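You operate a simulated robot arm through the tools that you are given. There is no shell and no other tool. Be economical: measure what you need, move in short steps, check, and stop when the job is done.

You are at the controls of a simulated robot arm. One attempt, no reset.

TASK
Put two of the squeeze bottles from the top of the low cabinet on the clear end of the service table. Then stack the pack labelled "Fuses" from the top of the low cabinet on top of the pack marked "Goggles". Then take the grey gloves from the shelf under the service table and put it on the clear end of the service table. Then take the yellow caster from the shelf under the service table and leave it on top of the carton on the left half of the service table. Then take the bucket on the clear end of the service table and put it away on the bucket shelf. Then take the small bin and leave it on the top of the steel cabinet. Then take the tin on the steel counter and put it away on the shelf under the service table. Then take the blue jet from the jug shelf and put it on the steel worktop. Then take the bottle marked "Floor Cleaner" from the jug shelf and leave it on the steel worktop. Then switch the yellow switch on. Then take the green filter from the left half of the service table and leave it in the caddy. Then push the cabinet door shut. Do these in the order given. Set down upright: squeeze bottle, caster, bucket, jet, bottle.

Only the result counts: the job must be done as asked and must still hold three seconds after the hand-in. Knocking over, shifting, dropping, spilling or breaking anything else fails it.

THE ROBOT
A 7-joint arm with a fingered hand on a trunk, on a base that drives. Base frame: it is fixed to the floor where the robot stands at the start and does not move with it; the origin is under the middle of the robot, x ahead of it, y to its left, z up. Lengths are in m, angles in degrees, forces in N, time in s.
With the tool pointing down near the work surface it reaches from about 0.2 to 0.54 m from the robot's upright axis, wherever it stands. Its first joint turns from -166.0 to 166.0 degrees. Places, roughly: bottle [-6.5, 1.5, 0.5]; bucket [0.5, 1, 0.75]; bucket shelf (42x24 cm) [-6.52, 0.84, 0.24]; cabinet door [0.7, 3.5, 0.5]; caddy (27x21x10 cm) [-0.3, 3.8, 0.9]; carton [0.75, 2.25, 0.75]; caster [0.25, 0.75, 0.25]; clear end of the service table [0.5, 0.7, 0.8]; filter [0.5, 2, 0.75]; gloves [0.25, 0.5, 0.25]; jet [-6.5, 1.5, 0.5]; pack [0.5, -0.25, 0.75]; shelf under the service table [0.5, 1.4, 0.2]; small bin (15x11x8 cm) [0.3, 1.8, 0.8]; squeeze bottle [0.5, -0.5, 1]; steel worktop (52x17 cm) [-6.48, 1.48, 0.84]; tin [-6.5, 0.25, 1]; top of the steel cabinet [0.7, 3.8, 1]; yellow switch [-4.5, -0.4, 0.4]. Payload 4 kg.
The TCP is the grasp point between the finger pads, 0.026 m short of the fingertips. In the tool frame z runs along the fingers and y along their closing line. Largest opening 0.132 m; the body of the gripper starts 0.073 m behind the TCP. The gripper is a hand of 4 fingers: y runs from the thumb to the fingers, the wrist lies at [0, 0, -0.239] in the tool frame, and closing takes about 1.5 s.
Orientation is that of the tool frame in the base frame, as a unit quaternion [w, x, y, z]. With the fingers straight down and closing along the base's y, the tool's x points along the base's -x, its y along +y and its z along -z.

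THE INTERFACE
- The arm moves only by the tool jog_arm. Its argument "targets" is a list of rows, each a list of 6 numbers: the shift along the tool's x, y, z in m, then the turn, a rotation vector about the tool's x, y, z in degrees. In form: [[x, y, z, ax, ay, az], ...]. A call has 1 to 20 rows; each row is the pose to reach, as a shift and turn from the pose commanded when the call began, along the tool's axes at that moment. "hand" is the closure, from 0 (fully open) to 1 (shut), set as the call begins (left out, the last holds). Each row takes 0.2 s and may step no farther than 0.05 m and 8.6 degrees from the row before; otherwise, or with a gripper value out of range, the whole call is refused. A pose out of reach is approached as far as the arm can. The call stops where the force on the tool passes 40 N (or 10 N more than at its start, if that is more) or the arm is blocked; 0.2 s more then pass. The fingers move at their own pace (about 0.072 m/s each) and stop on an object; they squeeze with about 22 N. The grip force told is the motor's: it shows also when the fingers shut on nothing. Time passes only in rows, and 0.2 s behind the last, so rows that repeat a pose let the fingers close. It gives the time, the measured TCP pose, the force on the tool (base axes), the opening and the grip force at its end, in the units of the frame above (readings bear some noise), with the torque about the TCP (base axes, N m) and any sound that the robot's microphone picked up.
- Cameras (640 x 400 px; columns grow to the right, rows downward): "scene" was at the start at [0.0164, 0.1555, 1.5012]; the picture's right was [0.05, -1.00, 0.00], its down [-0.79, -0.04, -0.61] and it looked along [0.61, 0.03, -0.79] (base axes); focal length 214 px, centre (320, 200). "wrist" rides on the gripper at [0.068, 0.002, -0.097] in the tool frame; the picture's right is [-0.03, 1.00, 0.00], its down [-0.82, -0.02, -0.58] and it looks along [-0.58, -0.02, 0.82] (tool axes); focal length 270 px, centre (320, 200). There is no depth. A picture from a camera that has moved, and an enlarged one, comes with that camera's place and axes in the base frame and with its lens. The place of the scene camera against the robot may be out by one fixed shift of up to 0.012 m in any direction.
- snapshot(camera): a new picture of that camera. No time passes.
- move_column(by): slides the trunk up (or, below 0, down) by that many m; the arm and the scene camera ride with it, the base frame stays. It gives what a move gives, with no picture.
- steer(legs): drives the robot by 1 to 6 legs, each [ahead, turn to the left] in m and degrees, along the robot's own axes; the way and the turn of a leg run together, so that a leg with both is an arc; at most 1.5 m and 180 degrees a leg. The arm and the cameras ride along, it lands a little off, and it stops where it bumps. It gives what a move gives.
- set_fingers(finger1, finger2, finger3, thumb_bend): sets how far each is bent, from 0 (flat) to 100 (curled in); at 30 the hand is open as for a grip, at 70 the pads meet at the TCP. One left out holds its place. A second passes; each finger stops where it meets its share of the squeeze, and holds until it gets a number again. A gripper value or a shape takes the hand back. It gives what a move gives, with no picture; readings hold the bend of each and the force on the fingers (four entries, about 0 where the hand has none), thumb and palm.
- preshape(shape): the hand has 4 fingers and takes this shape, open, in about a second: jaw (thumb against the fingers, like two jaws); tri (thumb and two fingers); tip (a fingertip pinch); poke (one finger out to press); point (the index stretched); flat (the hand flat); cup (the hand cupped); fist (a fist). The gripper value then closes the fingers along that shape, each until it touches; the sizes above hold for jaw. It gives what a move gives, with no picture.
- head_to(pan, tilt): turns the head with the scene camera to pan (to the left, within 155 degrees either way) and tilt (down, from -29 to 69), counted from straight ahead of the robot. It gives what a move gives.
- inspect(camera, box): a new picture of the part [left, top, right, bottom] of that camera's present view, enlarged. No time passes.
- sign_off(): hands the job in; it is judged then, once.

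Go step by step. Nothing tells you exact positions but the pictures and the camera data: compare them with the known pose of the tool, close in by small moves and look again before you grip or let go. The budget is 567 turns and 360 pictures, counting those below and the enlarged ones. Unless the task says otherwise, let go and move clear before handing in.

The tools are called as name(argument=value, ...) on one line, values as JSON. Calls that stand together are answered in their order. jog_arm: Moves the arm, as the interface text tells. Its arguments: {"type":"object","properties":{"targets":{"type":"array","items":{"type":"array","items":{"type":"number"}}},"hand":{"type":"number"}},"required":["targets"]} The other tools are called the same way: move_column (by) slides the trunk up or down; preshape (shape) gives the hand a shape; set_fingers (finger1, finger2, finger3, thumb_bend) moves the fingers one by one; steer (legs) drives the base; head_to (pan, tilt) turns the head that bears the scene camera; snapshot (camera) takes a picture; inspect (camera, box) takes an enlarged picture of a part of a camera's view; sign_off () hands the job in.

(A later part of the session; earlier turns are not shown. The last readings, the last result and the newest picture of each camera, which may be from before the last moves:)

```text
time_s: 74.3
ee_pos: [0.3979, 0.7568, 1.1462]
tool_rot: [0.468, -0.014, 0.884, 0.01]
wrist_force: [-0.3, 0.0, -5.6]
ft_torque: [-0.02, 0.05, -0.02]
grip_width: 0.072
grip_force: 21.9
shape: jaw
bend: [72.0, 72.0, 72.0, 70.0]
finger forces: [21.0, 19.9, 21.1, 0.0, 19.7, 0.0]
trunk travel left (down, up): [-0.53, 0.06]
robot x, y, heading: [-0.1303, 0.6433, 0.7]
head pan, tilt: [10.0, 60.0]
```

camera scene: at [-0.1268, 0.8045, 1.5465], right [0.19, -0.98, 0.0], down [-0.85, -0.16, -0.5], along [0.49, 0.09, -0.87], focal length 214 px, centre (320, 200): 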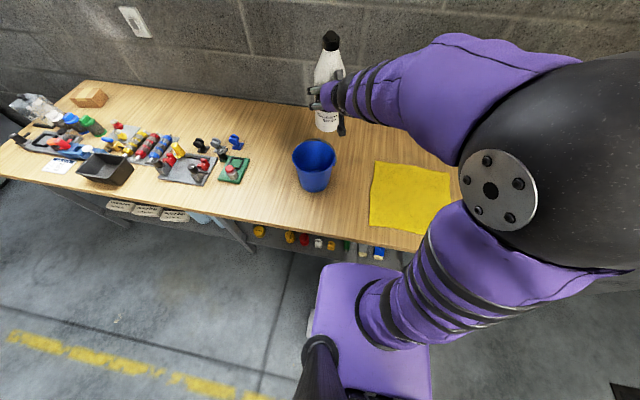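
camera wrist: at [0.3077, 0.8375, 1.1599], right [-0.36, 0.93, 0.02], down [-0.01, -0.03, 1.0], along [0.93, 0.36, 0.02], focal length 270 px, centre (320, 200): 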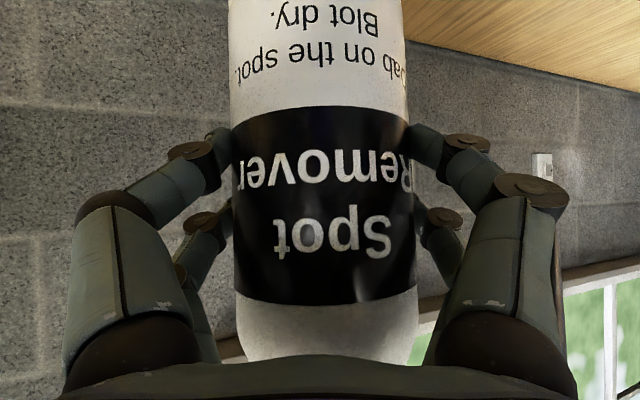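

jog_arm(targets=[[0, 0, 0, -0.68, 1.4, 0.98], [0, 0, 0, -0.68, 1.4, 0.98]])

move_column(by=-0.24)

snapshot(camera="scene")

snapshot(camera="wrist")

```text
time_s: 74.9
ee_pos: [0.3984, 0.7572, 1.1462]
tool_rot: [0.458, -0.011, 0.889, 0.02]
wrist_force: [-0.3, -0.9, -5.6]
ft_torque: [0.01, 0.1, -0.04]
grip_width: 0.0719
grip_force: 22.1
shape: jaw
bend: [72.0, 72.0, 72.0, 70.0]
finger forces: [21.0, 19.8, 21.1, 0.0, 19.8, 0.0]
trunk travel left (down, up): [-0.53, 0.06]
robot x, y, heading: [-0.1346, 0.6404, 0.5]
head pan, tilt: [10.0, 60.0]
```

```text
time_s: 77.4
ee_pos: [0.3976, 0.7575, 0.9068]
tool_rot: [0.457, -0.01, 0.889, 0.019]
wrist_force: [0.9, -0.2, -6.8]
ft_torque: [0.0, 0.08, -0.01]
grip_width: 0.0721
grip_force: 21.8
shape: jaw
bend: [72.0, 72.0, 72.0, 70.0]
finger forces: [21.0, 19.9, 21.0, 0.0, 19.7, 0.1]
trunk travel left (down, up): [-0.29, 0.3]
robot x, y, heading: [-0.1323, 0.6419, 0.6]
head pan, tilt: [10.0, 60.0]
```

```text
330 pictures are left
camera scene: at [-0.1268, 0.8052, 1.3064], right [0.19, -0.98, 0.0], down [-0.85, -0.16, -0.5], along [0.49, 0.09, -0.87], focal length 214 px, centre (320, 200)
```

scene: 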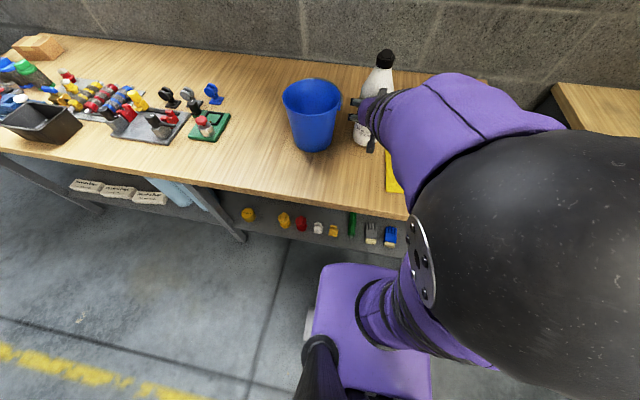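

```text
329 pictures are left
camera wrist: at [0.2794, 0.7554, 0.9051], right [-0.02, 1.0, 0.05], down [0.01, -0.05, 1.0], along [1.0, 0.02, 0.0], focal length 270 px, centre (320, 200)
```

wrist: 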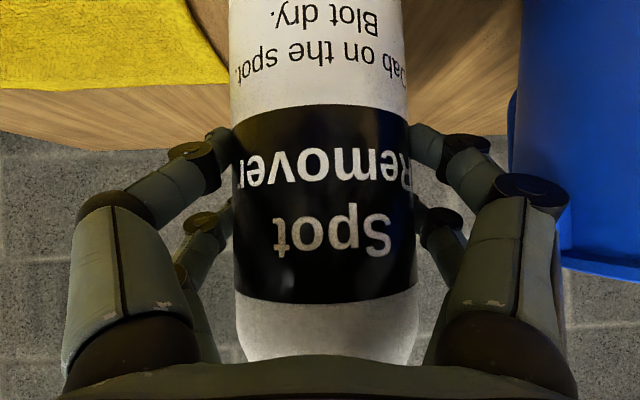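

The bucket is a bit close to the fingers; shifting 2 cm toward the cloth side, then lowering.

jog_arm(targets=[[0, -0.022, 0, 0, 0, 0], [0, -0.022, 0, 0, 0, 0]])

move_column(by=-0.04)

snapshot(camera="wrist")

```text
time_s: 78.0
ee_pos: [0.3979, 0.7354, 0.9035]
tool_rot: [0.457, -0.011, 0.889, 0.02]
wrist_force: [0.2, -0.7, -5.4]
ft_torque: [-0.01, 0.11, 0.05]
grip_width: 0.0721
grip_force: 21.9
shape: jaw
bend: [72.0, 72.0, 72.0, 70.0]
finger forces: [21.0, 19.8, 21.1, 0.0, 19.6, 0.0]
trunk travel left (down, up): [-0.29, 0.3]
robot x, y, heading: [-0.1321, 0.6474, 0.7]
head pan, tilt: [10.0, 60.0]
```

```text
time_s: 78.5
ee_pos: [0.4029, 0.7376, 0.8912]
tool_rot: [0.47, -0.012, 0.882, 0.022]
wrist_force: [-4.7, -1.5, 14.5]
ft_torque: [-0.33, 0.52, 0.0]
grip_width: 0.0724
grip_force: 22.1
shape: jaw
bend: [73.0, 72.0, 72.0, 70.0]
finger forces: [23.9, 22.6, 23.3, 0.0, 25.5, 0.0]
trunk travel left (down, up): [-0.267, 0.323]
robot x, y, heading: [-0.1321, 0.6443, 1.1]
head pan, tilt: [10.0, 60.0]
stopped: the force on the tool passed its limit at 52 N (the readings are from after the stop); the commanded pose is now the measured one
```

```text
328 pictures are left
camera wrist: at [0.2844, 0.7336, 0.8879], right [-0.03, 1.0, 0.05], down [-0.02, -0.05, 1.0], along [1.0, 0.03, 0.02], focal length 270 px, centre (320, 200)
```

wrist: 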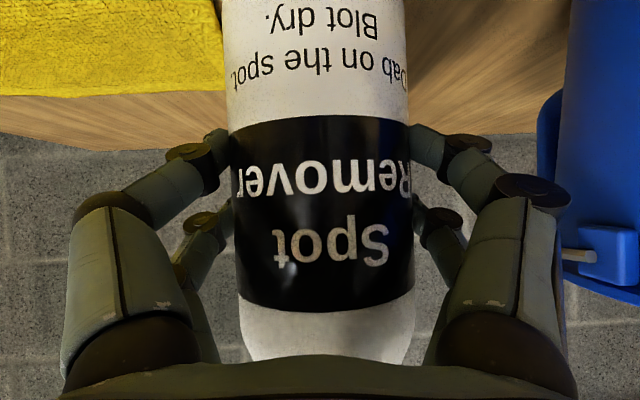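

Touched down at about TCP z 0.89. Easing the pressure and levelling before release.

jog_arm(targets=[[-0.003, 0, -0.001, 0, 0.9, 0], [-0.003, 0, -0.002, 0, 1.6, 0], [-0.003, 0, -0.002, 0, 1.6, 0]])

```text
time_s: 79.3
ee_pos: [0.4039, 0.737, 0.8933]
tool_rot: [0.454, -0.013, 0.891, 0.023]
wrist_force: [-0.3, -4.0, 3.0]
ft_torque: [-0.37, 0.29, 0.05]
grip_width: 0.0725
grip_force: 22.3
shape: jaw
bend: [73.0, 72.0, 72.0, 70.0]
finger forces: [22.7, 20.3, 23.4, 0.1, 23.0, 0.0]
trunk travel left (down, up): [-0.267, 0.323]
robot x, y, heading: [-0.132, 0.6426, 0.9]
head pan, tilt: [10.0, 60.0]
```

jog_arm(targets=[[0, 0, 0, 0, 0, 0], [0, 0, 0, 0, 0, 0], [0, 0, 0, 0, 0, 0], [0, 0, 0, 0, 0, 0], [0, 0, 0, 0, 0, 0]], hand=0.15)

snapshot(camera="wrist")

```text
time_s: 80.5
ee_pos: [0.4036, 0.7378, 0.8931]
tool_rot: [0.456, -0.012, 0.889, 0.023]
wrist_force: [-0.4, -0.2, 0.2]
ft_torque: [-0.01, 0.0, -0.02]
grip_width: 0.112
grip_force: 0.0
shape: jaw
bend: [54.0, 54.0, 54.0, 38.0]
finger forces: [0.0, 0.0, 0.0, 0.1, 0.0, 0.0]
trunk travel left (down, up): [-0.267, 0.323]
robot x, y, heading: [-0.133, 0.6412, 0.9]
head pan, tilt: [10.0, 60.0]
```

```text
327 pictures are left
camera wrist: at [0.285, 0.7345, 0.8931], right [-0.03, 1.0, 0.05], down [0.01, -0.05, 1.0], along [1.0, 0.03, -0.01], focal length 270 px, centre (320, 200)
```

wrist: 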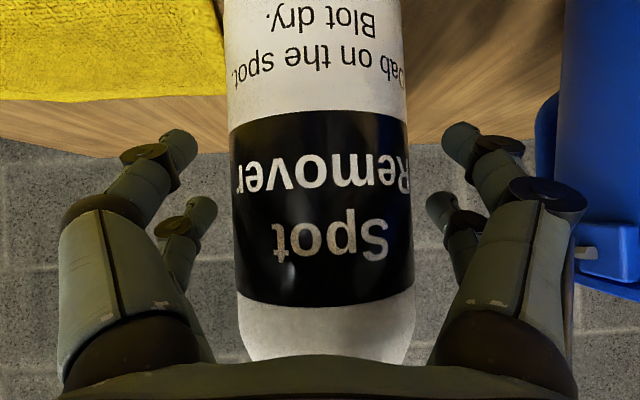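

The bottle stands free. Raising straight up, then returning for the grey one.

move_column(by=0.26)

snapshot(camera="scene")

```text
time_s: 83.2
ee_pos: [0.4031, 0.7378, 1.1537]
tool_rot: [0.456, -0.012, 0.89, 0.022]
wrist_force: [0.1, -0.2, -0.2]
ft_torque: [-0.03, -0.03, -0.02]
grip_width: 0.1121
grip_force: 0.0
shape: jaw
bend: [54.0, 54.0, 54.0, 38.0]
finger forces: [0.1, 0.0, 0.1, 0.0, 0.0, 0.0]
trunk travel left (down, up): [-0.527, 0.063]
robot x, y, heading: [-0.1313, 0.6421, 1.0]
head pan, tilt: [10.0, 60.0]
```

```text
326 pictures are left
camera scene: at [-0.127, 0.8052, 1.5433], right [0.19, -0.98, 0.0], down [-0.85, -0.16, -0.5], along [0.49, 0.09, -0.87], focal length 214 px, centre (320, 200)
```

scene: 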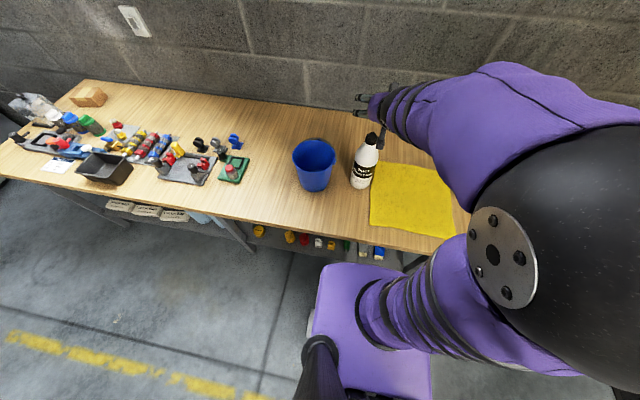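

steer(legs=[[-0.1, 0], [0, -91], [0.84, 0], [0, 90], [0.24, 0]])

snapshot(camera="wrist")

snapshot(camera="scene")

```text
time_s: 98.3
ee_pos: [0.4933, -0.1559, 1.1542]
tool_rot: [0.456, 0.028, 0.89, 0.001]
wrist_force: [-0.3, -0.5, 0.1]
ft_torque: [0.02, -0.04, 0.02]
grip_width: 0.112
grip_force: 0.1
shape: jaw
bend: [54.0, 54.0, 54.0, 38.0]
finger forces: [0.1, 0.0, 0.0, 0.0, 0.0, 0.0]
trunk travel left (down, up): [-0.527, 0.063]
robot x, y, heading: [-0.0516, -0.2038, -4.5]
head pan, tilt: [10.0, 60.0]
```

```text
325 pictures are left
camera wrist: at [0.3737, -0.1479, 1.1529], right [0.06, 1.0, 0.05], down [0.01, -0.05, 1.0], along [1.0, -0.06, -0.01], focal length 270 px, centre (320, 200)
```

wrist: 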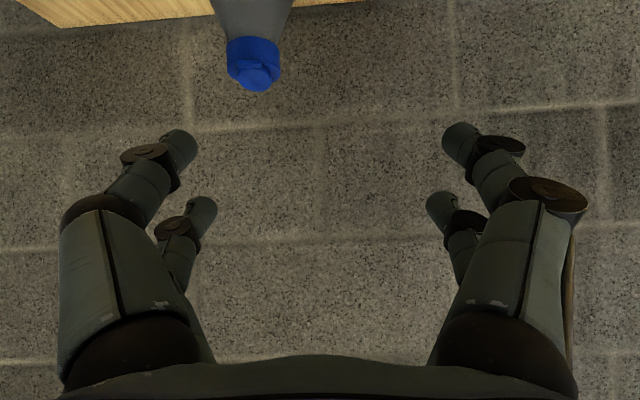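

```text
324 pictures are left
camera scene: at [-0.0298, -0.0407, 1.5433], right [0.1, -1.0, 0.0], down [-0.86, -0.08, -0.5], along [0.5, 0.05, -0.87], focal length 214 px, centre (320, 200)
```

scene: 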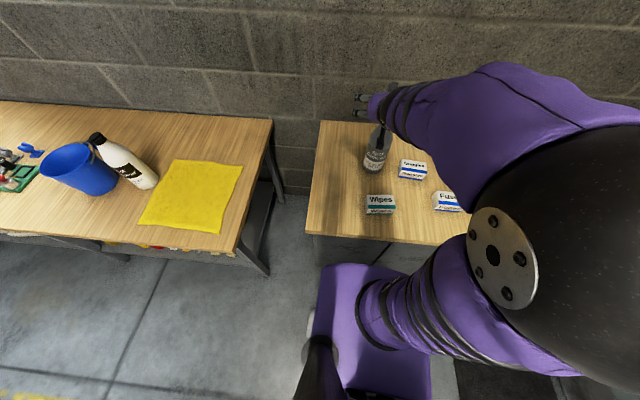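

steer(legs=[[0.065, 0]])

jog_arm(targets=[[0, -0.02, 0, 0, 0, 0], [0, -0.038, 0, 0, 0, 0], [0, -0.038, 0, 0, 0, 0]], hand=0)

move_column(by=-0.08)

snapshot(camera="wrist")

```text
time_s: 99.3
ee_pos: [0.5571, -0.1587, 1.1521]
tool_rot: [0.456, 0.027, 0.89, 0.002]
wrist_force: [0.0, 0.3, 0.4]
ft_torque: [0.01, -0.02, 0.04]
grip_width: 0.1119
grip_force: 0.0
shape: jaw
bend: [54.0, 54.0, 54.0, 38.0]
finger forces: [0.0, 0.0, 0.1, 0.0, 0.0, 0.0]
trunk travel left (down, up): [-0.527, 0.063]
robot x, y, heading: [0.0154, -0.2071, -4.3]
head pan, tilt: [10.0, 60.0]
```

```text
time_s: 100.1
ee_pos: [0.5528, -0.1969, 1.1536]
tool_rot: [0.455, 0.028, 0.89, 0.002]
wrist_force: [0.8, -0.3, 0.2]
ft_torque: [0.03, -0.03, -0.01]
grip_width: 0.1318
grip_force: 0.1
shape: jaw
bend: [30.0, 30.0, 30.0, 30.0]
finger forces: [0.0, 0.1, 0.1, 0.0, 0.0, 0.0]
trunk travel left (down, up): [-0.527, 0.063]
robot x, y, heading: [0.016, -0.2075, -4.4]
head pan, tilt: [10.0, 60.0]
```

```text
time_s: 101.3
ee_pos: [0.5538, -0.1968, 1.0725]
tool_rot: [0.456, 0.027, 0.89, 0.002]
wrist_force: [0.4, 0.5, -0.2]
ft_torque: [0.02, -0.03, 0.02]
grip_width: 0.1318
grip_force: 0.1
shape: jaw
bend: [30.0, 30.0, 30.0, 30.0]
finger forces: [0.0, 0.1, 0.1, 0.1, 0.1, 0.0]
trunk travel left (down, up): [-0.447, 0.143]
robot x, y, heading: [0.0157, -0.2082, -3.8]
head pan, tilt: [10.0, 60.0]
```

```text
323 pictures are left
camera wrist: at [0.4344, -0.1894, 1.0723], right [0.06, 1.0, 0.05], down [0.01, -0.05, 1.0], along [1.0, -0.06, -0.01], focal length 270 px, centre (320, 200)
```

wrist: 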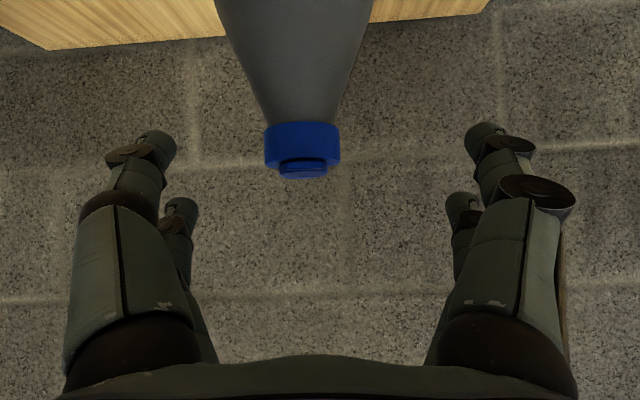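

jog_arm(targets=[[-0.003, -0.008, 0.004, 0, 0, 0], [-0.003, -0.008, 0.004, 0, 0, 0]])

move_column(by=-0.162)

snapshot(camera="wrist")

```text
time_s: 101.9
ee_pos: [0.5578, -0.2049, 1.0725]
tool_rot: [0.456, 0.027, 0.89, 0.002]
wrist_force: [-0.3, -0.8, 0.4]
ft_torque: [-0.02, -0.01, 0.0]
grip_width: 0.1318
grip_force: 0.1
shape: jaw
bend: [30.0, 30.0, 30.0, 30.0]
finger forces: [0.0, 0.0, 0.0, 0.1, 0.1, 0.1]
trunk travel left (down, up): [-0.447, 0.143]
robot x, y, heading: [0.0119, -0.2077, -4.1]
head pan, tilt: [10.0, 60.0]
```

```text
time_s: 103.7
ee_pos: [0.5587, -0.2059, 0.9106]
tool_rot: [0.456, 0.027, 0.89, 0.002]
wrist_force: [-0.9, 0.4, 0.3]
ft_torque: [-0.02, 0.0, -0.02]
grip_width: 0.1319
grip_force: 0.0
shape: jaw
bend: [30.0, 30.0, 30.0, 30.0]
finger forces: [0.0, 0.0, 0.0, 0.0, 0.1, 0.0]
trunk travel left (down, up): [-0.285, 0.305]
robot x, y, heading: [0.0151, -0.2047, -4.4]
head pan, tilt: [10.0, 60.0]
```

```text
322 pictures are left
camera wrist: at [0.439, -0.1976, 0.9102], right [0.06, 1.0, 0.05], down [0.01, -0.05, 1.0], along [1.0, -0.06, -0.01], focal length 270 px, centre (320, 200)
```

wrist: 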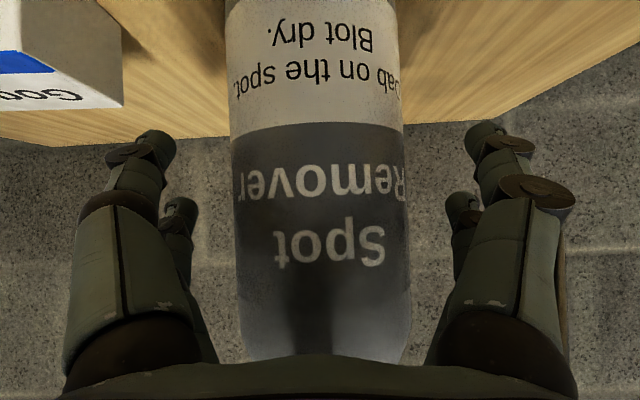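

Well centred again. Gripping and lifting.

jog_arm(targets=[[0, 0, 0, 0, 0, 0], [0, 0, 0, 0, 0, 0], [0, 0, 0, 0, 0, 0], [0, 0, 0, 0, 0, 0], [0, 0, 0, 0, 0, 0], [0, 0, 0, 0, 0, 0], [0, 0, 0, 0, 0, 0], [0, 0, 0, 0, 0, 0]], hand=1)

move_column(by=0.26)

snapshot(camera="wrist")

```text
time_s: 105.5
ee_pos: [0.5582, -0.2046, 0.9092]
tool_rot: [0.456, 0.027, 0.89, 0.002]
wrist_force: [-0.6, -0.2, 0.0]
ft_torque: [-0.13, 0.2, -0.01]
grip_width: 0.0725
grip_force: 22.3
shape: jaw
bend: [73.0, 71.0, 72.0, 70.0]
finger forces: [19.2, 20.6, 20.2, 0.0, 19.8, 0.0]
trunk travel left (down, up): [-0.285, 0.305]
robot x, y, heading: [0.0132, -0.2098, -4.3]
head pan, tilt: [10.0, 60.0]
```

```text
time_s: 108.2
ee_pos: [0.5583, -0.2046, 1.1693]
tool_rot: [0.456, 0.027, 0.89, 0.002]
wrist_force: [0.7, -0.4, -5.3]
ft_torque: [-0.01, 0.12, 0.01]
grip_width: 0.0724
grip_force: 21.8
shape: jaw
bend: [73.0, 71.0, 72.0, 70.0]
finger forces: [18.5, 20.5, 20.2, 0.0, 18.9, 0.0]
trunk travel left (down, up): [-0.545, 0.045]
robot x, y, heading: [0.0113, -0.2084, -4.6]
head pan, tilt: [10.0, 60.0]
```

```text
321 pictures are left
camera wrist: at [0.4394, -0.1976, 1.1698], right [0.06, 1.0, 0.05], down [0.01, -0.05, 1.0], along [1.0, -0.06, -0.01], focal length 270 px, centre (320, 200)
```

wrist: 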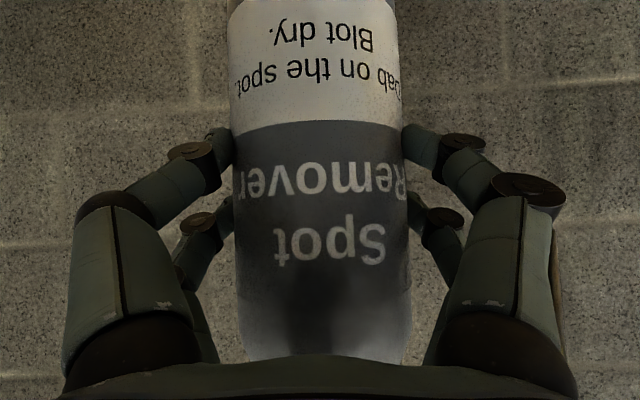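

steer(legs=[[-0.24, 0], [0, 94.4], [0.88, 0], [0, -90]])

snapshot(camera="scene")

```text
time_s: 122.8
ee_pos: [0.3721, 0.698, 1.1696]
tool_rot: [0.456, 0.028, 0.89, 0.001]
wrist_force: [0.4, 0.0, -4.1]
ft_torque: [0.02, 0.11, 0.0]
grip_width: 0.0717
grip_force: 22.3
shape: jaw
bend: [73.0, 71.0, 72.0, 70.0]
finger forces: [17.1, 20.4, 20.6, 0.0, 18.7, 0.0]
trunk travel left (down, up): [-0.545, 0.045]
robot x, y, heading: [-0.1728, 0.6982, -4.4]
head pan, tilt: [10.0, 60.0]
```

```text
320 pictures are left
camera scene: at [-0.1517, 0.8576, 1.5613], right [0.1, -1.0, 0.0], down [-0.86, -0.09, -0.5], along [0.5, 0.05, -0.87], focal length 214 px, centre (320, 200)
```

scene: 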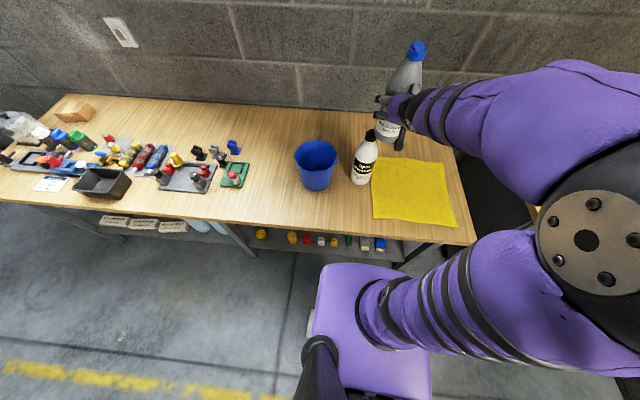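

The held bottle is just above the white one; raising a bit before moving it toward the table's front.

move_column(by=0.04)

steer(legs=[[-0.07, 0]])

```text
time_s: 123.6
ee_pos: [0.3722, 0.6989, 1.21]
tool_rot: [0.456, 0.027, 0.89, 0.002]
wrist_force: [-0.1, 0.7, -6.0]
ft_torque: [0.0, 0.1, -0.02]
grip_width: 0.072
grip_force: 22.1
shape: jaw
bend: [73.0, 71.0, 72.0, 70.0]
finger forces: [17.2, 20.5, 20.7, 0.1, 18.7, 0.1]
trunk travel left (down, up): [-0.585, 0.005]
robot x, y, heading: [-0.1727, 0.6954, -4.6]
head pan, tilt: [10.0, 60.0]
```

```text
time_s: 124.6
ee_pos: [0.297, 0.703, 1.2108]
tool_rot: [0.456, 0.027, 0.89, 0.002]
wrist_force: [-0.1, -0.2, -4.6]
ft_torque: [-0.01, 0.12, 0.03]
grip_width: 0.0717
grip_force: 22.2
shape: jaw
bend: [73.0, 71.0, 72.0, 70.0]
finger forces: [17.2, 20.5, 20.5, 0.0, 18.6, 0.0]
trunk travel left (down, up): [-0.585, 0.005]
robot x, y, heading: [-0.2485, 0.7032, -4.3]
head pan, tilt: [10.0, 60.0]
```

jog_arm(targets=[[0.007, 0.022, -0.009, 0, 0, 0], [0.014, 0.044, -0.017, 0, 0, 0], [0.014, 0.044, -0.017, 0, 0, 0]])

move_column(by=-0.29)

snapshot(camera="scene")

snapshot(camera="wrist")

```text
time_s: 125.4
ee_pos: [0.2772, 0.7483, 1.2094]
tool_rot: [0.455, 0.027, 0.89, 0.002]
wrist_force: [0.9, -0.5, -5.0]
ft_torque: [-0.01, 0.12, 0.01]
grip_width: 0.0716
grip_force: 22.2
shape: jaw
bend: [73.0, 71.0, 72.0, 70.0]
finger forces: [17.3, 20.4, 20.6, 0.1, 18.7, 0.0]
trunk travel left (down, up): [-0.585, 0.005]
robot x, y, heading: [-0.2459, 0.7003, -4.5]
head pan, tilt: [10.0, 60.0]
```

```text
time_s: 128.4
ee_pos: [0.2768, 0.7487, 0.9199]
tool_rot: [0.456, 0.027, 0.89, 0.002]
wrist_force: [-0.9, -0.7, -4.9]
ft_torque: [0.01, 0.12, 0.0]
grip_width: 0.0715
grip_force: 22.2
shape: jaw
bend: [73.0, 71.0, 72.0, 70.0]
finger forces: [17.1, 20.5, 20.6, 0.0, 18.7, 0.0]
trunk travel left (down, up): [-0.295, 0.295]
robot x, y, heading: [-0.2488, 0.7026, -4.4]
head pan, tilt: [10.0, 60.0]
```

```text
319 pictures are left
camera scene: at [-0.2252, 0.8632, 1.3113], right [0.1, -0.99, 0.0], down [-0.86, -0.09, -0.5], along [0.5, 0.05, -0.87], focal length 214 px, centre (320, 200)
```

scene: 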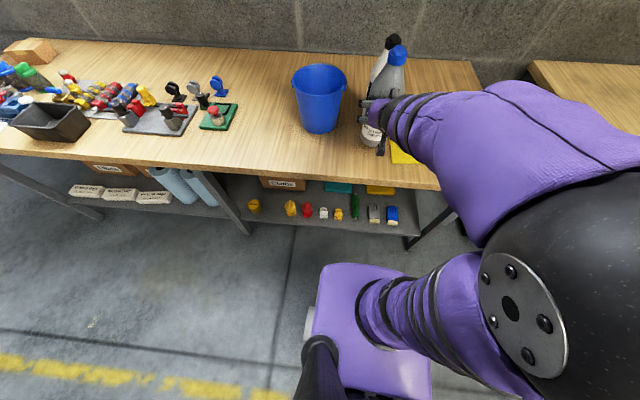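

```text
318 pictures are left
camera wrist: at [0.158, 0.7557, 0.92], right [0.06, 1.0, 0.05], down [0.01, -0.05, 1.0], along [1.0, -0.06, -0.01], focal length 270 px, centre (320, 200)
```

wrist: 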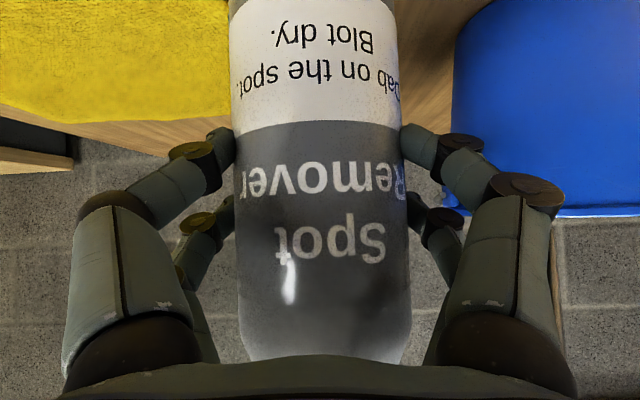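

move_column(by=-0.025)

move_column(by=-0.004)

```text
time_s: 129.1
ee_pos: [0.2758, 0.7479, 0.8946]
tool_rot: [0.456, 0.027, 0.89, 0.002]
wrist_force: [0.6, 0.6, -4.8]
ft_torque: [0.03, 0.09, 0.01]
grip_width: 0.0716
grip_force: 22.2
shape: jaw
bend: [73.0, 71.0, 72.0, 70.0]
finger forces: [17.2, 20.5, 20.6, 0.0, 18.6, 0.1]
trunk travel left (down, up): [-0.27, 0.32]
robot x, y, heading: [-0.2416, 0.6999, -4.5]
head pan, tilt: [10.0, 60.0]
```

```text
time_s: 129.6
ee_pos: [0.2775, 0.7487, 0.8909]
tool_rot: [0.456, 0.027, 0.89, 0.003]
wrist_force: [0.2, -0.5, -3.8]
ft_torque: [0.02, 0.1, 0.02]
grip_width: 0.0717
grip_force: 22.1
shape: jaw
bend: [73.0, 71.0, 72.0, 70.0]
finger forces: [17.3, 20.5, 20.5, 0.0, 18.8, 0.1]
trunk travel left (down, up): [-0.266, 0.324]
robot x, y, heading: [-0.2455, 0.7011, -4.4]
head pan, tilt: [10.0, 60.0]
```

move_column(by=-0.004)

```text
time_s: 130.1
ee_pos: [0.2777, 0.7487, 0.8895]
tool_rot: [0.459, 0.026, 0.888, 0.003]
wrist_force: [4.4, -0.5, 13.4]
ft_torque: [-0.11, -0.04, 0.0]
grip_width: 0.0718
grip_force: 21.8
shape: jaw
bend: [73.0, 71.0, 72.0, 70.0]
finger forces: [17.0, 20.4, 20.9, 0.0, 20.4, 0.0]
trunk travel left (down, up): [-0.262, 0.328]
robot x, y, heading: [-0.2475, 0.7001, -4.4]
head pan, tilt: [10.0, 60.0]
```

Contact made. Releasing.

jog_arm(targets=[[-0.001, 0, -0.001, 0, 0, 0], [-0.001, 0, -0.001, 0, 0, 0]])

jog_arm(targets=[[0, 0, 0, 0, 0, 0], [0, 0, 0, 0, 0, 0], [0, 0, 0, 0, 0, 0], [0, 0, 0, 0, 0, 0], [0, 0, 0, 0, 0, 0]], hand=0.15)

move_column(by=0.27)

snapshot(camera="scene")

```text
time_s: 130.7
ee_pos: [0.2773, 0.7497, 0.8901]
tool_rot: [0.458, 0.026, 0.889, 0.003]
wrist_force: [7.9, -0.1, 20.1]
ft_torque: [-0.09, -0.32, 0.03]
grip_width: 0.0714
grip_force: 22.2
shape: jaw
bend: [73.0, 71.0, 72.0, 70.0]
finger forces: [16.3, 20.7, 20.8, 0.1, 19.5, 0.1]
trunk travel left (down, up): [-0.262, 0.328]
robot x, y, heading: [-0.2462, 0.6982, -4.2]
head pan, tilt: [10.0, 60.0]
```

```text
time_s: 131.9
ee_pos: [0.2766, 0.748, 0.8881]
tool_rot: [0.456, 0.027, 0.889, 0.002]
wrist_force: [-0.3, -0.5, 0.2]
ft_torque: [0.01, -0.01, 0.01]
grip_width: 0.1118
grip_force: 0.0
shape: jaw
bend: [54.0, 54.0, 54.0, 38.0]
finger forces: [0.0, 0.1, 0.0, 0.0, 0.0, 0.1]
trunk travel left (down, up): [-0.262, 0.328]
robot x, y, heading: [-0.2465, 0.6972, -4.8]
head pan, tilt: [10.0, 60.0]
```

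```text
time_s: 134.7
ee_pos: [0.277, 0.7494, 1.1579]
tool_rot: [0.455, 0.027, 0.89, 0.002]
wrist_force: [-0.1, -0.4, 0.2]
ft_torque: [0.0, -0.02, 0.0]
grip_width: 0.1121
grip_force: 0.1
shape: jaw
bend: [54.0, 54.0, 54.0, 38.0]
finger forces: [0.1, 0.1, 0.0, 0.0, 0.0, 0.0]
trunk travel left (down, up): [-0.532, 0.058]
robot x, y, heading: [-0.2455, 0.7005, -4.3]
head pan, tilt: [10.0, 60.0]
```

```text
317 pictures are left
camera scene: at [-0.2254, 0.8632, 1.5483], right [0.1, -0.99, 0.0], down [-0.86, -0.09, -0.5], along [0.5, 0.05, -0.87], focal length 214 px, centre (320, 200)
```

scene: 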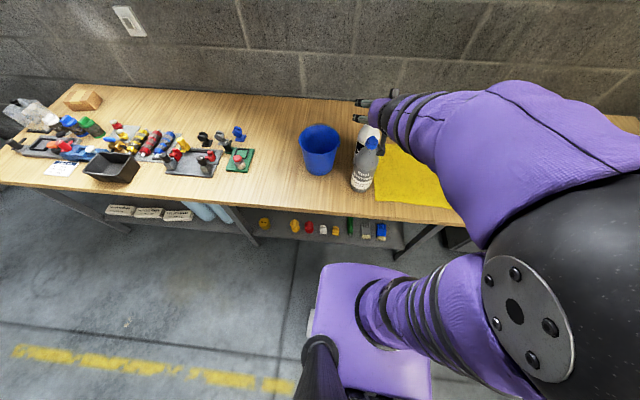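

Both bottles are upright. Now to the cabinet for "Fuses": I'll reverse along with heading +90 so the arm doesn't sweep into the right wall.

steer(legs=[[0, 94.4], [-1.05, 0], [0, -90], [0.2, 0]])

jog_arm(targets=[[0, 0, 0, 0, 8.4, 0], [0, 0, 0, 0, 16.8, 0], [0, 0, 0, 0, 25.2, 0], [0, 0, 0, 0, 33.6, 0], [0, 0, 0, 0, 42, 0], [0, 0, 0, 0, 48, 0]], hand=0)

snapshot(camera="wrist")

snapshot(camera="scene")

```text
time_s: 149.9
ee_pos: [0.5104, -0.186, 1.158]
tool_rot: [0.454, -0.05, 0.889, 0.042]
wrist_force: [0.0, -1.3, 0.0]
ft_torque: [-0.03, 0.03, 0.0]
grip_width: 0.112
grip_force: 0.0
shape: jaw
bend: [54.0, 54.0, 54.0, 38.0]
finger forces: [0.0, 0.0, 0.0, 0.1, 0.0, 0.0]
trunk travel left (down, up): [-0.532, 0.058]
robot x, y, heading: [0.0015, -0.326, 5.5]
head pan, tilt: [10.0, 60.0]
```

```text
time_s: 151.3
ee_pos: [0.5107, -0.1865, 1.1575]
tool_rot: [0.053, -0.063, 0.996, 0.018]
wrist_force: [0.1, 0.3, -0.1]
ft_torque: [-0.02, -0.02, -0.01]
grip_width: 0.1318
grip_force: 0.1
shape: jaw
bend: [30.0, 30.0, 30.0, 30.0]
finger forces: [0.0, 0.0, 0.1, 0.0, 0.1, 0.0]
trunk travel left (down, up): [-0.532, 0.058]
robot x, y, heading: [0.0057, -0.3232, 5.9]
head pan, tilt: [10.0, 60.0]
```

```text
316 pictures are left
camera wrist: at [0.4318, -0.1962, 1.2452], right [-0.1, 0.99, 0.03], down [0.75, 0.06, 0.66], along [0.65, 0.09, -0.75], focal length 270 px, centre (320, 200)
```

wrist: 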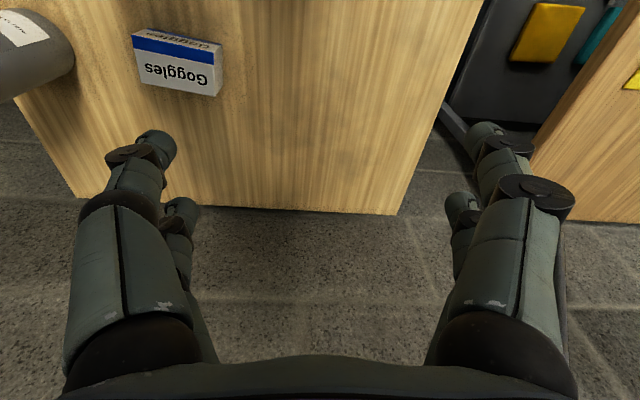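

```text
315 pictures are left
camera scene: at [-0.0037, -0.1592, 1.5483], right [0.27, -0.96, 0.0], down [-0.83, -0.23, -0.5], along [0.48, 0.13, -0.87], focal length 214 px, centre (320, 200)
```

scene: 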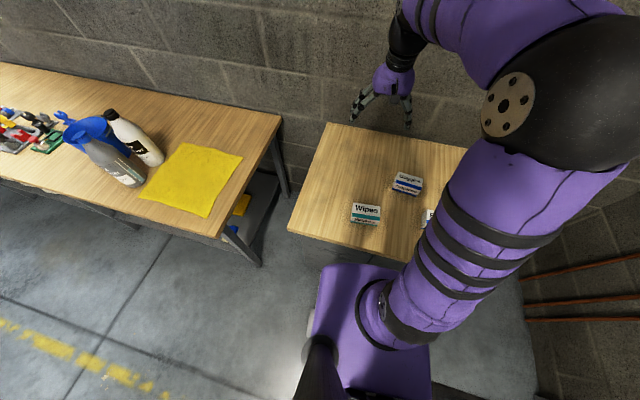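

jog_arm(targets=[[0.02, -0.037, -0.003, 0, 0, 1], [0.04, -0.074, -0.006, 0, 0, 2], [0.061, -0.111, -0.01, 0, 0, 3], [0.081, -0.148, -0.013, 0, 0, 4], [0.102, -0.185, -0.016, 0, 0, 5], [0.122, -0.222, -0.02, 0, 0, 6], [0.142, -0.258, -0.023, 0, 0, 7]])

snapshot(camera="wrist")

```text
time_s: 152.9
ee_pos: [0.3977, -0.4612, 1.1541]
tool_rot: [0.052, -0.002, 0.998, 0.022]
wrist_force: [-0.5, 0.6, 1.0]
ft_torque: [0.04, 0.02, 0.03]
grip_width: 0.1319
grip_force: 0.1
shape: jaw
bend: [30.0, 30.0, 30.0, 30.0]
finger forces: [0.0, 0.0, 0.0, 0.0, 0.1, 0.0]
trunk travel left (down, up): [-0.532, 0.058]
robot x, y, heading: [0.0094, -0.3212, 5.5]
head pan, tilt: [10.0, 60.0]
```

```text
314 pictures are left
camera wrist: at [0.3194, -0.4632, 1.2429], right [0.02, 1.0, 0.04], down [0.75, -0.04, 0.66], along [0.66, 0.02, -0.75], focal length 270 px, centre (320, 200)
```

wrist: 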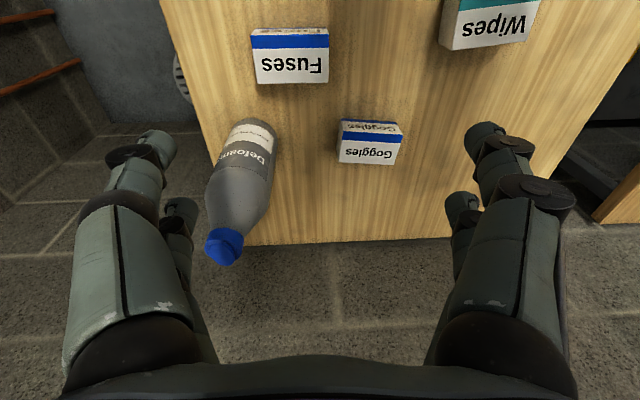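

Clear view: Fuses top centre ≈ (0.417,-0.487), about 10×6 cm; Goggles centre ≈ (0.556,-0.367), turned about -8°. I'll align over Fuses (small forward tilt for reach) and descend.

jog_arm(targets=[[-0.01, -0.013, 0, 1.2, -3, 0], [-0.019, -0.026, 0, 2.5, -6, 0.2], [-0.019, -0.026, 0, 2.5, -6, 0.2]])

move_column(by=-0.22)

snapshot(camera="wrist")

```text
time_s: 153.7
ee_pos: [0.4179, -0.4865, 1.1577]
tool_rot: [0.105, 0.004, 0.994, -0.001]
wrist_force: [1.0, 0.6, 0.2]
ft_torque: [-0.01, 0.0, 0.02]
grip_width: 0.132
grip_force: 0.1
shape: jaw
bend: [30.0, 30.0, 30.0, 30.0]
finger forces: [0.0, 0.0, 0.0, 0.0, 0.0, 0.1]
trunk travel left (down, up): [-0.532, 0.058]
robot x, y, heading: [0.0035, -0.323, 5.4]
head pan, tilt: [10.0, 60.0]
```

```text
time_s: 156.1
ee_pos: [0.4176, -0.4856, 0.9371]
tool_rot: [0.105, 0.003, 0.995, -0.001]
wrist_force: [-0.3, -0.7, 0.6]
ft_torque: [-0.04, 0.04, 0.0]
grip_width: 0.132
grip_force: 0.1
shape: jaw
bend: [30.0, 30.0, 30.0, 30.0]
finger forces: [0.2, 0.1, 0.0, 0.0, 0.0, 0.0]
trunk travel left (down, up): [-0.312, 0.278]
robot x, y, heading: [0.0071, -0.3159, 5.5]
head pan, tilt: [10.0, 60.0]
```

```text
313 pictures are left
camera wrist: at [0.3299, -0.4833, 1.0171], right [0.03, 1.0, 0.0], down [0.68, -0.02, 0.73], along [0.73, -0.02, -0.68], focal length 270 px, centre (320, 200)
```

wrist: 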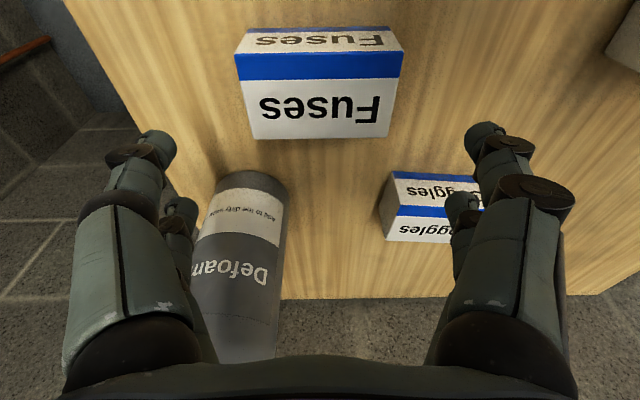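

move_column(by=-0.098)

jog_arm(targets=[[0, 0, 0, 0, 0, 0], [0, 0, 0, 0, 0, 0], [0, 0, 0, 0, 0, 0], [0, 0, 0, 0, 0, 0], [0, 0, 0, 0, 0, 0], [0, 0, 0, 0, 0, 0], [0, 0, 0, 0, 0, 0]], hand=1)

snapshot(camera="wrist")

```text
time_s: 157.4
ee_pos: [0.4188, -0.4855, 0.84]
tool_rot: [0.105, 0.003, 0.994, -0.001]
wrist_force: [0.0, 0.3, -0.5]
ft_torque: [0.02, 0.0, -0.02]
grip_width: 0.1319
grip_force: 0.0
shape: jaw
bend: [30.0, 30.0, 30.0, 30.0]
finger forces: [0.0, 0.0, 0.1, 0.0, 0.1, 0.0]
trunk travel left (down, up): [-0.214, 0.376]
robot x, y, heading: [0.0054, -0.3218, 5.6]
head pan, tilt: [10.0, 60.0]
```

```text
time_s: 159.0
ee_pos: [0.4175, -0.4861, 0.8396]
tool_rot: [0.105, 0.003, 0.994, -0.001]
wrist_force: [0.4, 0.3, -0.7]
ft_torque: [0.0, 0.01, -0.01]
grip_width: 0.0945
grip_force: 22.0
shape: jaw
bend: [66.0, 66.0, 66.0, 54.0]
finger forces: [19.9, 19.9, 19.5, 0.0, 20.2, 0.0]
trunk travel left (down, up): [-0.214, 0.376]
robot x, y, heading: [0.0037, -0.3215, 5.6]
head pan, tilt: [10.0, 60.0]
```

```text
312 pictures are left
camera wrist: at [0.3299, -0.4833, 0.919], right [0.03, 1.0, 0.0], down [0.68, -0.02, 0.73], along [0.73, -0.02, -0.68], focal length 270 px, centre (320, 200)
```

wrist: 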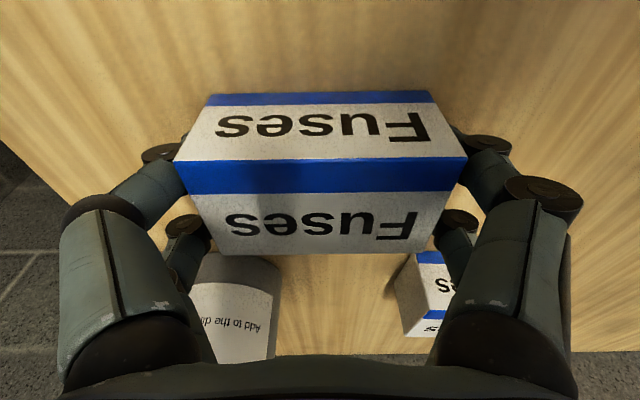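

Gripped. Lifting and carrying it over Goggles with an -8° yaw.

move_column(by=0.13)

jog_arm(targets=[[-0.027, 0.024, 0.006, 0.33, 0, 1.56], [-0.054, 0.048, 0.012, 0.67, 0, 3.1], [-0.082, 0.072, 0.017, 1.0, 0, 4.7], [-0.109, 0.096, 0.023, 1.3, 0, 6.2], [-0.136, 0.12, 0.029, 1.68, 0, 7.8]])

snapshot(camera="wrist")

snapshot(camera="scene")

```text
time_s: 160.6
ee_pos: [0.4177, -0.4852, 0.9694]
tool_rot: [0.105, 0.002, 0.994, -0.001]
wrist_force: [-1.0, 0.2, -2.0]
ft_torque: [-0.03, -0.02, 0.01]
grip_width: 0.0946
grip_force: 22.2
shape: jaw
bend: [66.0, 66.0, 66.0, 54.0]
finger forces: [19.8, 20.0, 19.6, 0.1, 20.2, 0.0]
trunk travel left (down, up): [-0.344, 0.246]
robot x, y, heading: [0.0054, -0.3208, 5.6]
head pan, tilt: [10.0, 60.0]
```

```text
time_s: 161.8
ee_pos: [0.5577, -0.3657, 0.9683]
tool_rot: [0.104, 0.072, 0.992, -0.009]
wrist_force: [0.1, -0.3, -1.2]
ft_torque: [0.02, -0.02, -0.02]
grip_width: 0.0945
grip_force: 22.1
shape: jaw
bend: [66.0, 66.0, 66.0, 54.0]
finger forces: [19.9, 20.0, 19.5, 0.0, 20.3, 0.0]
trunk travel left (down, up): [-0.344, 0.246]
robot x, y, heading: [0.0047, -0.3249, 5.7]
head pan, tilt: [10.0, 60.0]
```

```text
311 pictures are left
camera wrist: at [0.4717, -0.3511, 1.0478], right [0.17, 0.99, 0.0], down [0.67, -0.12, 0.73], along [0.72, -0.12, -0.68], focal length 270 px, centre (320, 200)
```

wrist: 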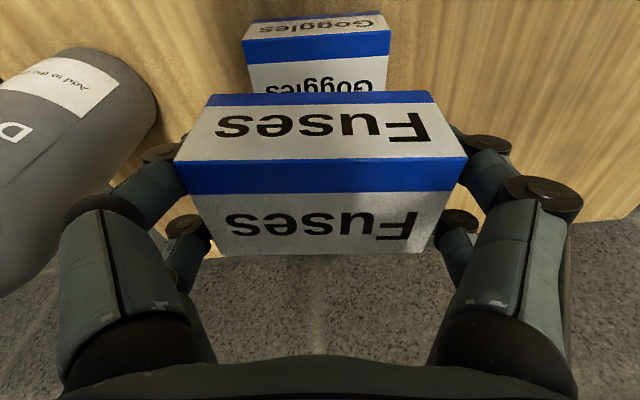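

```text
310 pictures are left
camera scene: at [-0.004, -0.1596, 1.3603], right [0.27, -0.96, 0.0], down [-0.83, -0.23, -0.5], along [0.48, 0.13, -0.87], focal length 214 px, centre (320, 200)
```

scene: 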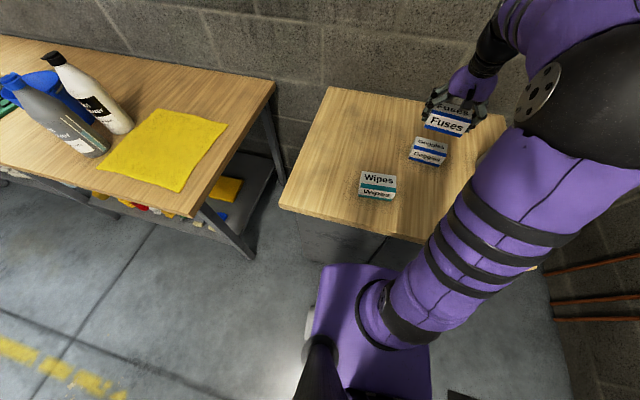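

Aligned over Goggles. Lowering to near contact.

move_column(by=-0.074)

snapshot(camera="wrist")

```text
time_s: 162.9
ee_pos: [0.5575, -0.3649, 0.8942]
tool_rot: [0.104, 0.071, 0.992, -0.008]
wrist_force: [0.1, -0.1, -1.7]
ft_torque: [0.03, -0.02, -0.04]
grip_width: 0.0945
grip_force: 22.3
shape: jaw
bend: [66.0, 66.0, 66.0, 54.0]
finger forces: [19.9, 20.0, 19.6, 0.0, 20.3, 0.0]
trunk travel left (down, up): [-0.27, 0.32]
robot x, y, heading: [0.0063, -0.3188, 5.5]
head pan, tilt: [10.0, 60.0]
```

```text
309 pictures are left
camera wrist: at [0.4713, -0.3515, 0.974], right [0.17, 0.99, 0.0], down [0.67, -0.12, 0.73], along [0.72, -0.12, -0.68], focal length 270 px, centre (320, 200)
```

wrist: 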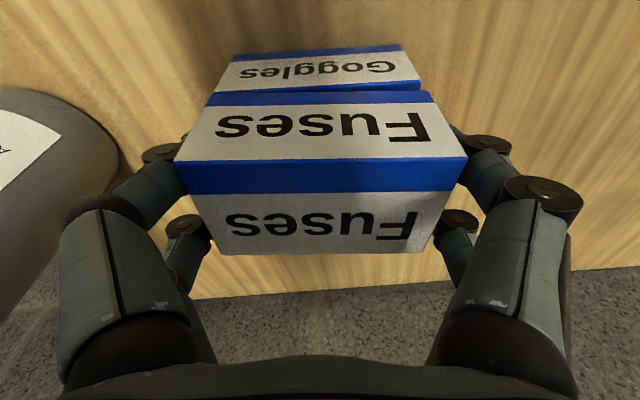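

move_column(by=-0.004)

move_column(by=-0.003)

```text
time_s: 163.4
ee_pos: [0.5568, -0.3652, 0.8901]
tool_rot: [0.104, 0.071, 0.992, -0.008]
wrist_force: [-0.1, 0.0, -1.7]
ft_torque: [-0.03, 0.01, -0.02]
grip_width: 0.0943
grip_force: 21.5
shape: jaw
bend: [66.0, 66.0, 66.0, 54.0]
finger forces: [19.9, 20.0, 19.5, 0.0, 20.3, 0.1]
trunk travel left (down, up): [-0.266, 0.324]
robot x, y, heading: [0.0077, -0.33, 5.5]
head pan, tilt: [10.0, 60.0]
```

```text
time_s: 163.9
ee_pos: [0.5577, -0.3652, 0.8898]
tool_rot: [0.106, 0.07, 0.992, -0.008]
wrist_force: [0.8, 0.3, 7.6]
ft_torque: [0.01, 0.03, -0.01]
grip_width: 0.0947
grip_force: 21.8
shape: jaw
bend: [66.0, 66.0, 67.0, 54.0]
finger forces: [20.1, 20.1, 19.8, 0.1, 20.7, 0.0]
trunk travel left (down, up): [-0.263, 0.327]
robot x, y, heading: [0.0033, -0.3202, 5.3]
head pan, tilt: [10.0, 60.0]
```

Contact. Releasing and rising.

jog_arm(targets=[[0, 0, 0, 0, 0, 0], [0, 0, 0, 0, 0, 0], [0, 0, 0, 0, 0, 0], [0, 0, 0, 0, 0, 0], [0, 0, 0, 0, 0, 0]], hand=0)

move_column(by=0.2)

snapshot(camera="wrist")

```text
time_s: 165.1
ee_pos: [0.5572, -0.366, 0.8876]
tool_rot: [0.105, 0.071, 0.992, -0.009]
wrist_force: [0.8, 0.2, -0.2]
ft_torque: [-0.01, 0.01, 0.02]
grip_width: 0.1319
grip_force: 0.0
shape: jaw
bend: [30.0, 30.0, 30.0, 30.0]
finger forces: [0.0, 0.0, 0.0, 0.1, 0.0, 0.0]
trunk travel left (down, up): [-0.263, 0.327]
robot x, y, heading: [0.0035, -0.3208, 5.7]
head pan, tilt: [10.0, 60.0]
```

```text
time_s: 167.3
ee_pos: [0.558, -0.3659, 1.0886]
tool_rot: [0.105, 0.072, 0.992, -0.008]
wrist_force: [0.0, 0.6, -0.4]
ft_torque: [0.0, 0.0, 0.0]
grip_width: 0.1318
grip_force: 0.0
shape: jaw
bend: [30.0, 30.0, 30.0, 30.0]
finger forces: [0.0, 0.1, 0.1, 0.1, 0.0, 0.0]
trunk travel left (down, up): [-0.463, 0.127]
robot x, y, heading: [0.0041, -0.3205, 5.3]
head pan, tilt: [10.0, 60.0]
```

```text
308 pictures are left
camera wrist: at [0.4713, -0.3515, 1.1669], right [0.17, 0.99, 0.0], down [0.67, -0.12, 0.73], along [0.72, -0.12, -0.68], focal length 270 px, centre (320, 200)
```

wrist: 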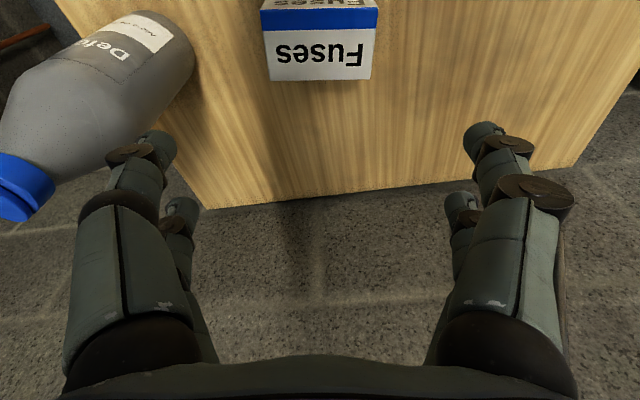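

Fuses is on Goggles. Next, the gloves: I'll go to the service table front and look under it.

move_column(by=0.08)

steer(legs=[[-0.36, 0], [0, 84.5], [0.84, 0], [0, -90]])

head_to(pan=0, tilt=50)

snapshot(camera="scene")

```text
time_s: 168.5
ee_pos: [0.5572, -0.3669, 1.1688]
tool_rot: [0.104, 0.071, 0.992, -0.009]
wrist_force: [0.4, -0.6, -1.2]
ft_torque: [0.01, -0.04, 0.01]
grip_width: 0.1318
grip_force: 0.0
shape: jaw
bend: [30.0, 30.0, 30.0, 30.0]
finger forces: [0.0, 0.0, 0.1, 0.1, 0.1, 0.0]
trunk travel left (down, up): [-0.543, 0.047]
robot x, y, heading: [0.0033, -0.3209, 5.7]
head pan, tilt: [10.0, 60.0]
```

```text
time_s: 182.9
ee_pos: [0.2176, 0.3584, 1.1667]
tool_rot: [0.104, 0.136, 0.985, -0.016]
wrist_force: [0.3, -0.5, -0.1]
ft_torque: [-0.02, 0.0, 0.0]
grip_width: 0.1321
grip_force: 0.0
shape: jaw
bend: [30.0, 30.0, 30.0, 30.0]
finger forces: [0.0, 0.0, 0.1, 0.0, 0.0, 0.1]
trunk travel left (down, up): [-0.543, 0.047]
robot x, y, heading: [-0.3251, 0.4699, -1.9]
head pan, tilt: [10.0, 60.0]
```

```text
time_s: 183.7
ee_pos: [0.2172, 0.3585, 1.1681]
tool_rot: [0.103, 0.136, 0.985, -0.016]
wrist_force: [-0.8, 0.1, -0.1]
ft_torque: [-0.02, 0.01, -0.02]
grip_width: 0.1319
grip_force: 0.0
shape: jaw
bend: [30.0, 30.0, 30.0, 30.0]
finger forces: [0.0, 0.0, 0.0, 0.0, 0.1, 0.0]
trunk travel left (down, up): [-0.543, 0.047]
robot x, y, heading: [-0.3248, 0.4733, -1.9]
head pan, tilt: [0.0, 50.0]
```

```text
307 pictures are left
camera scene: at [-0.3021, 0.624, 1.5718], right [-0.03, -1.0, 0.0], down [-0.77, 0.03, -0.64], along [0.64, -0.02, -0.77], focal length 214 px, centre (320, 200)
```

scene: 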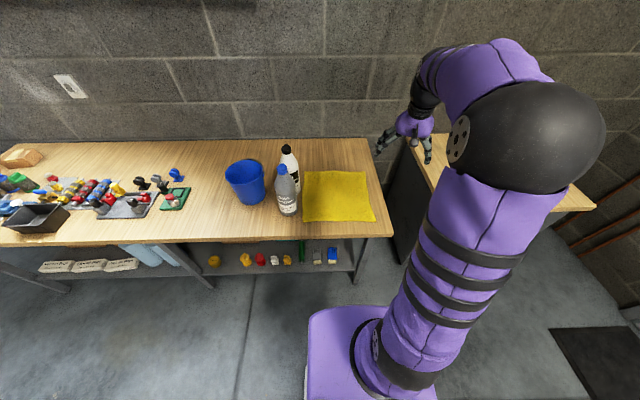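

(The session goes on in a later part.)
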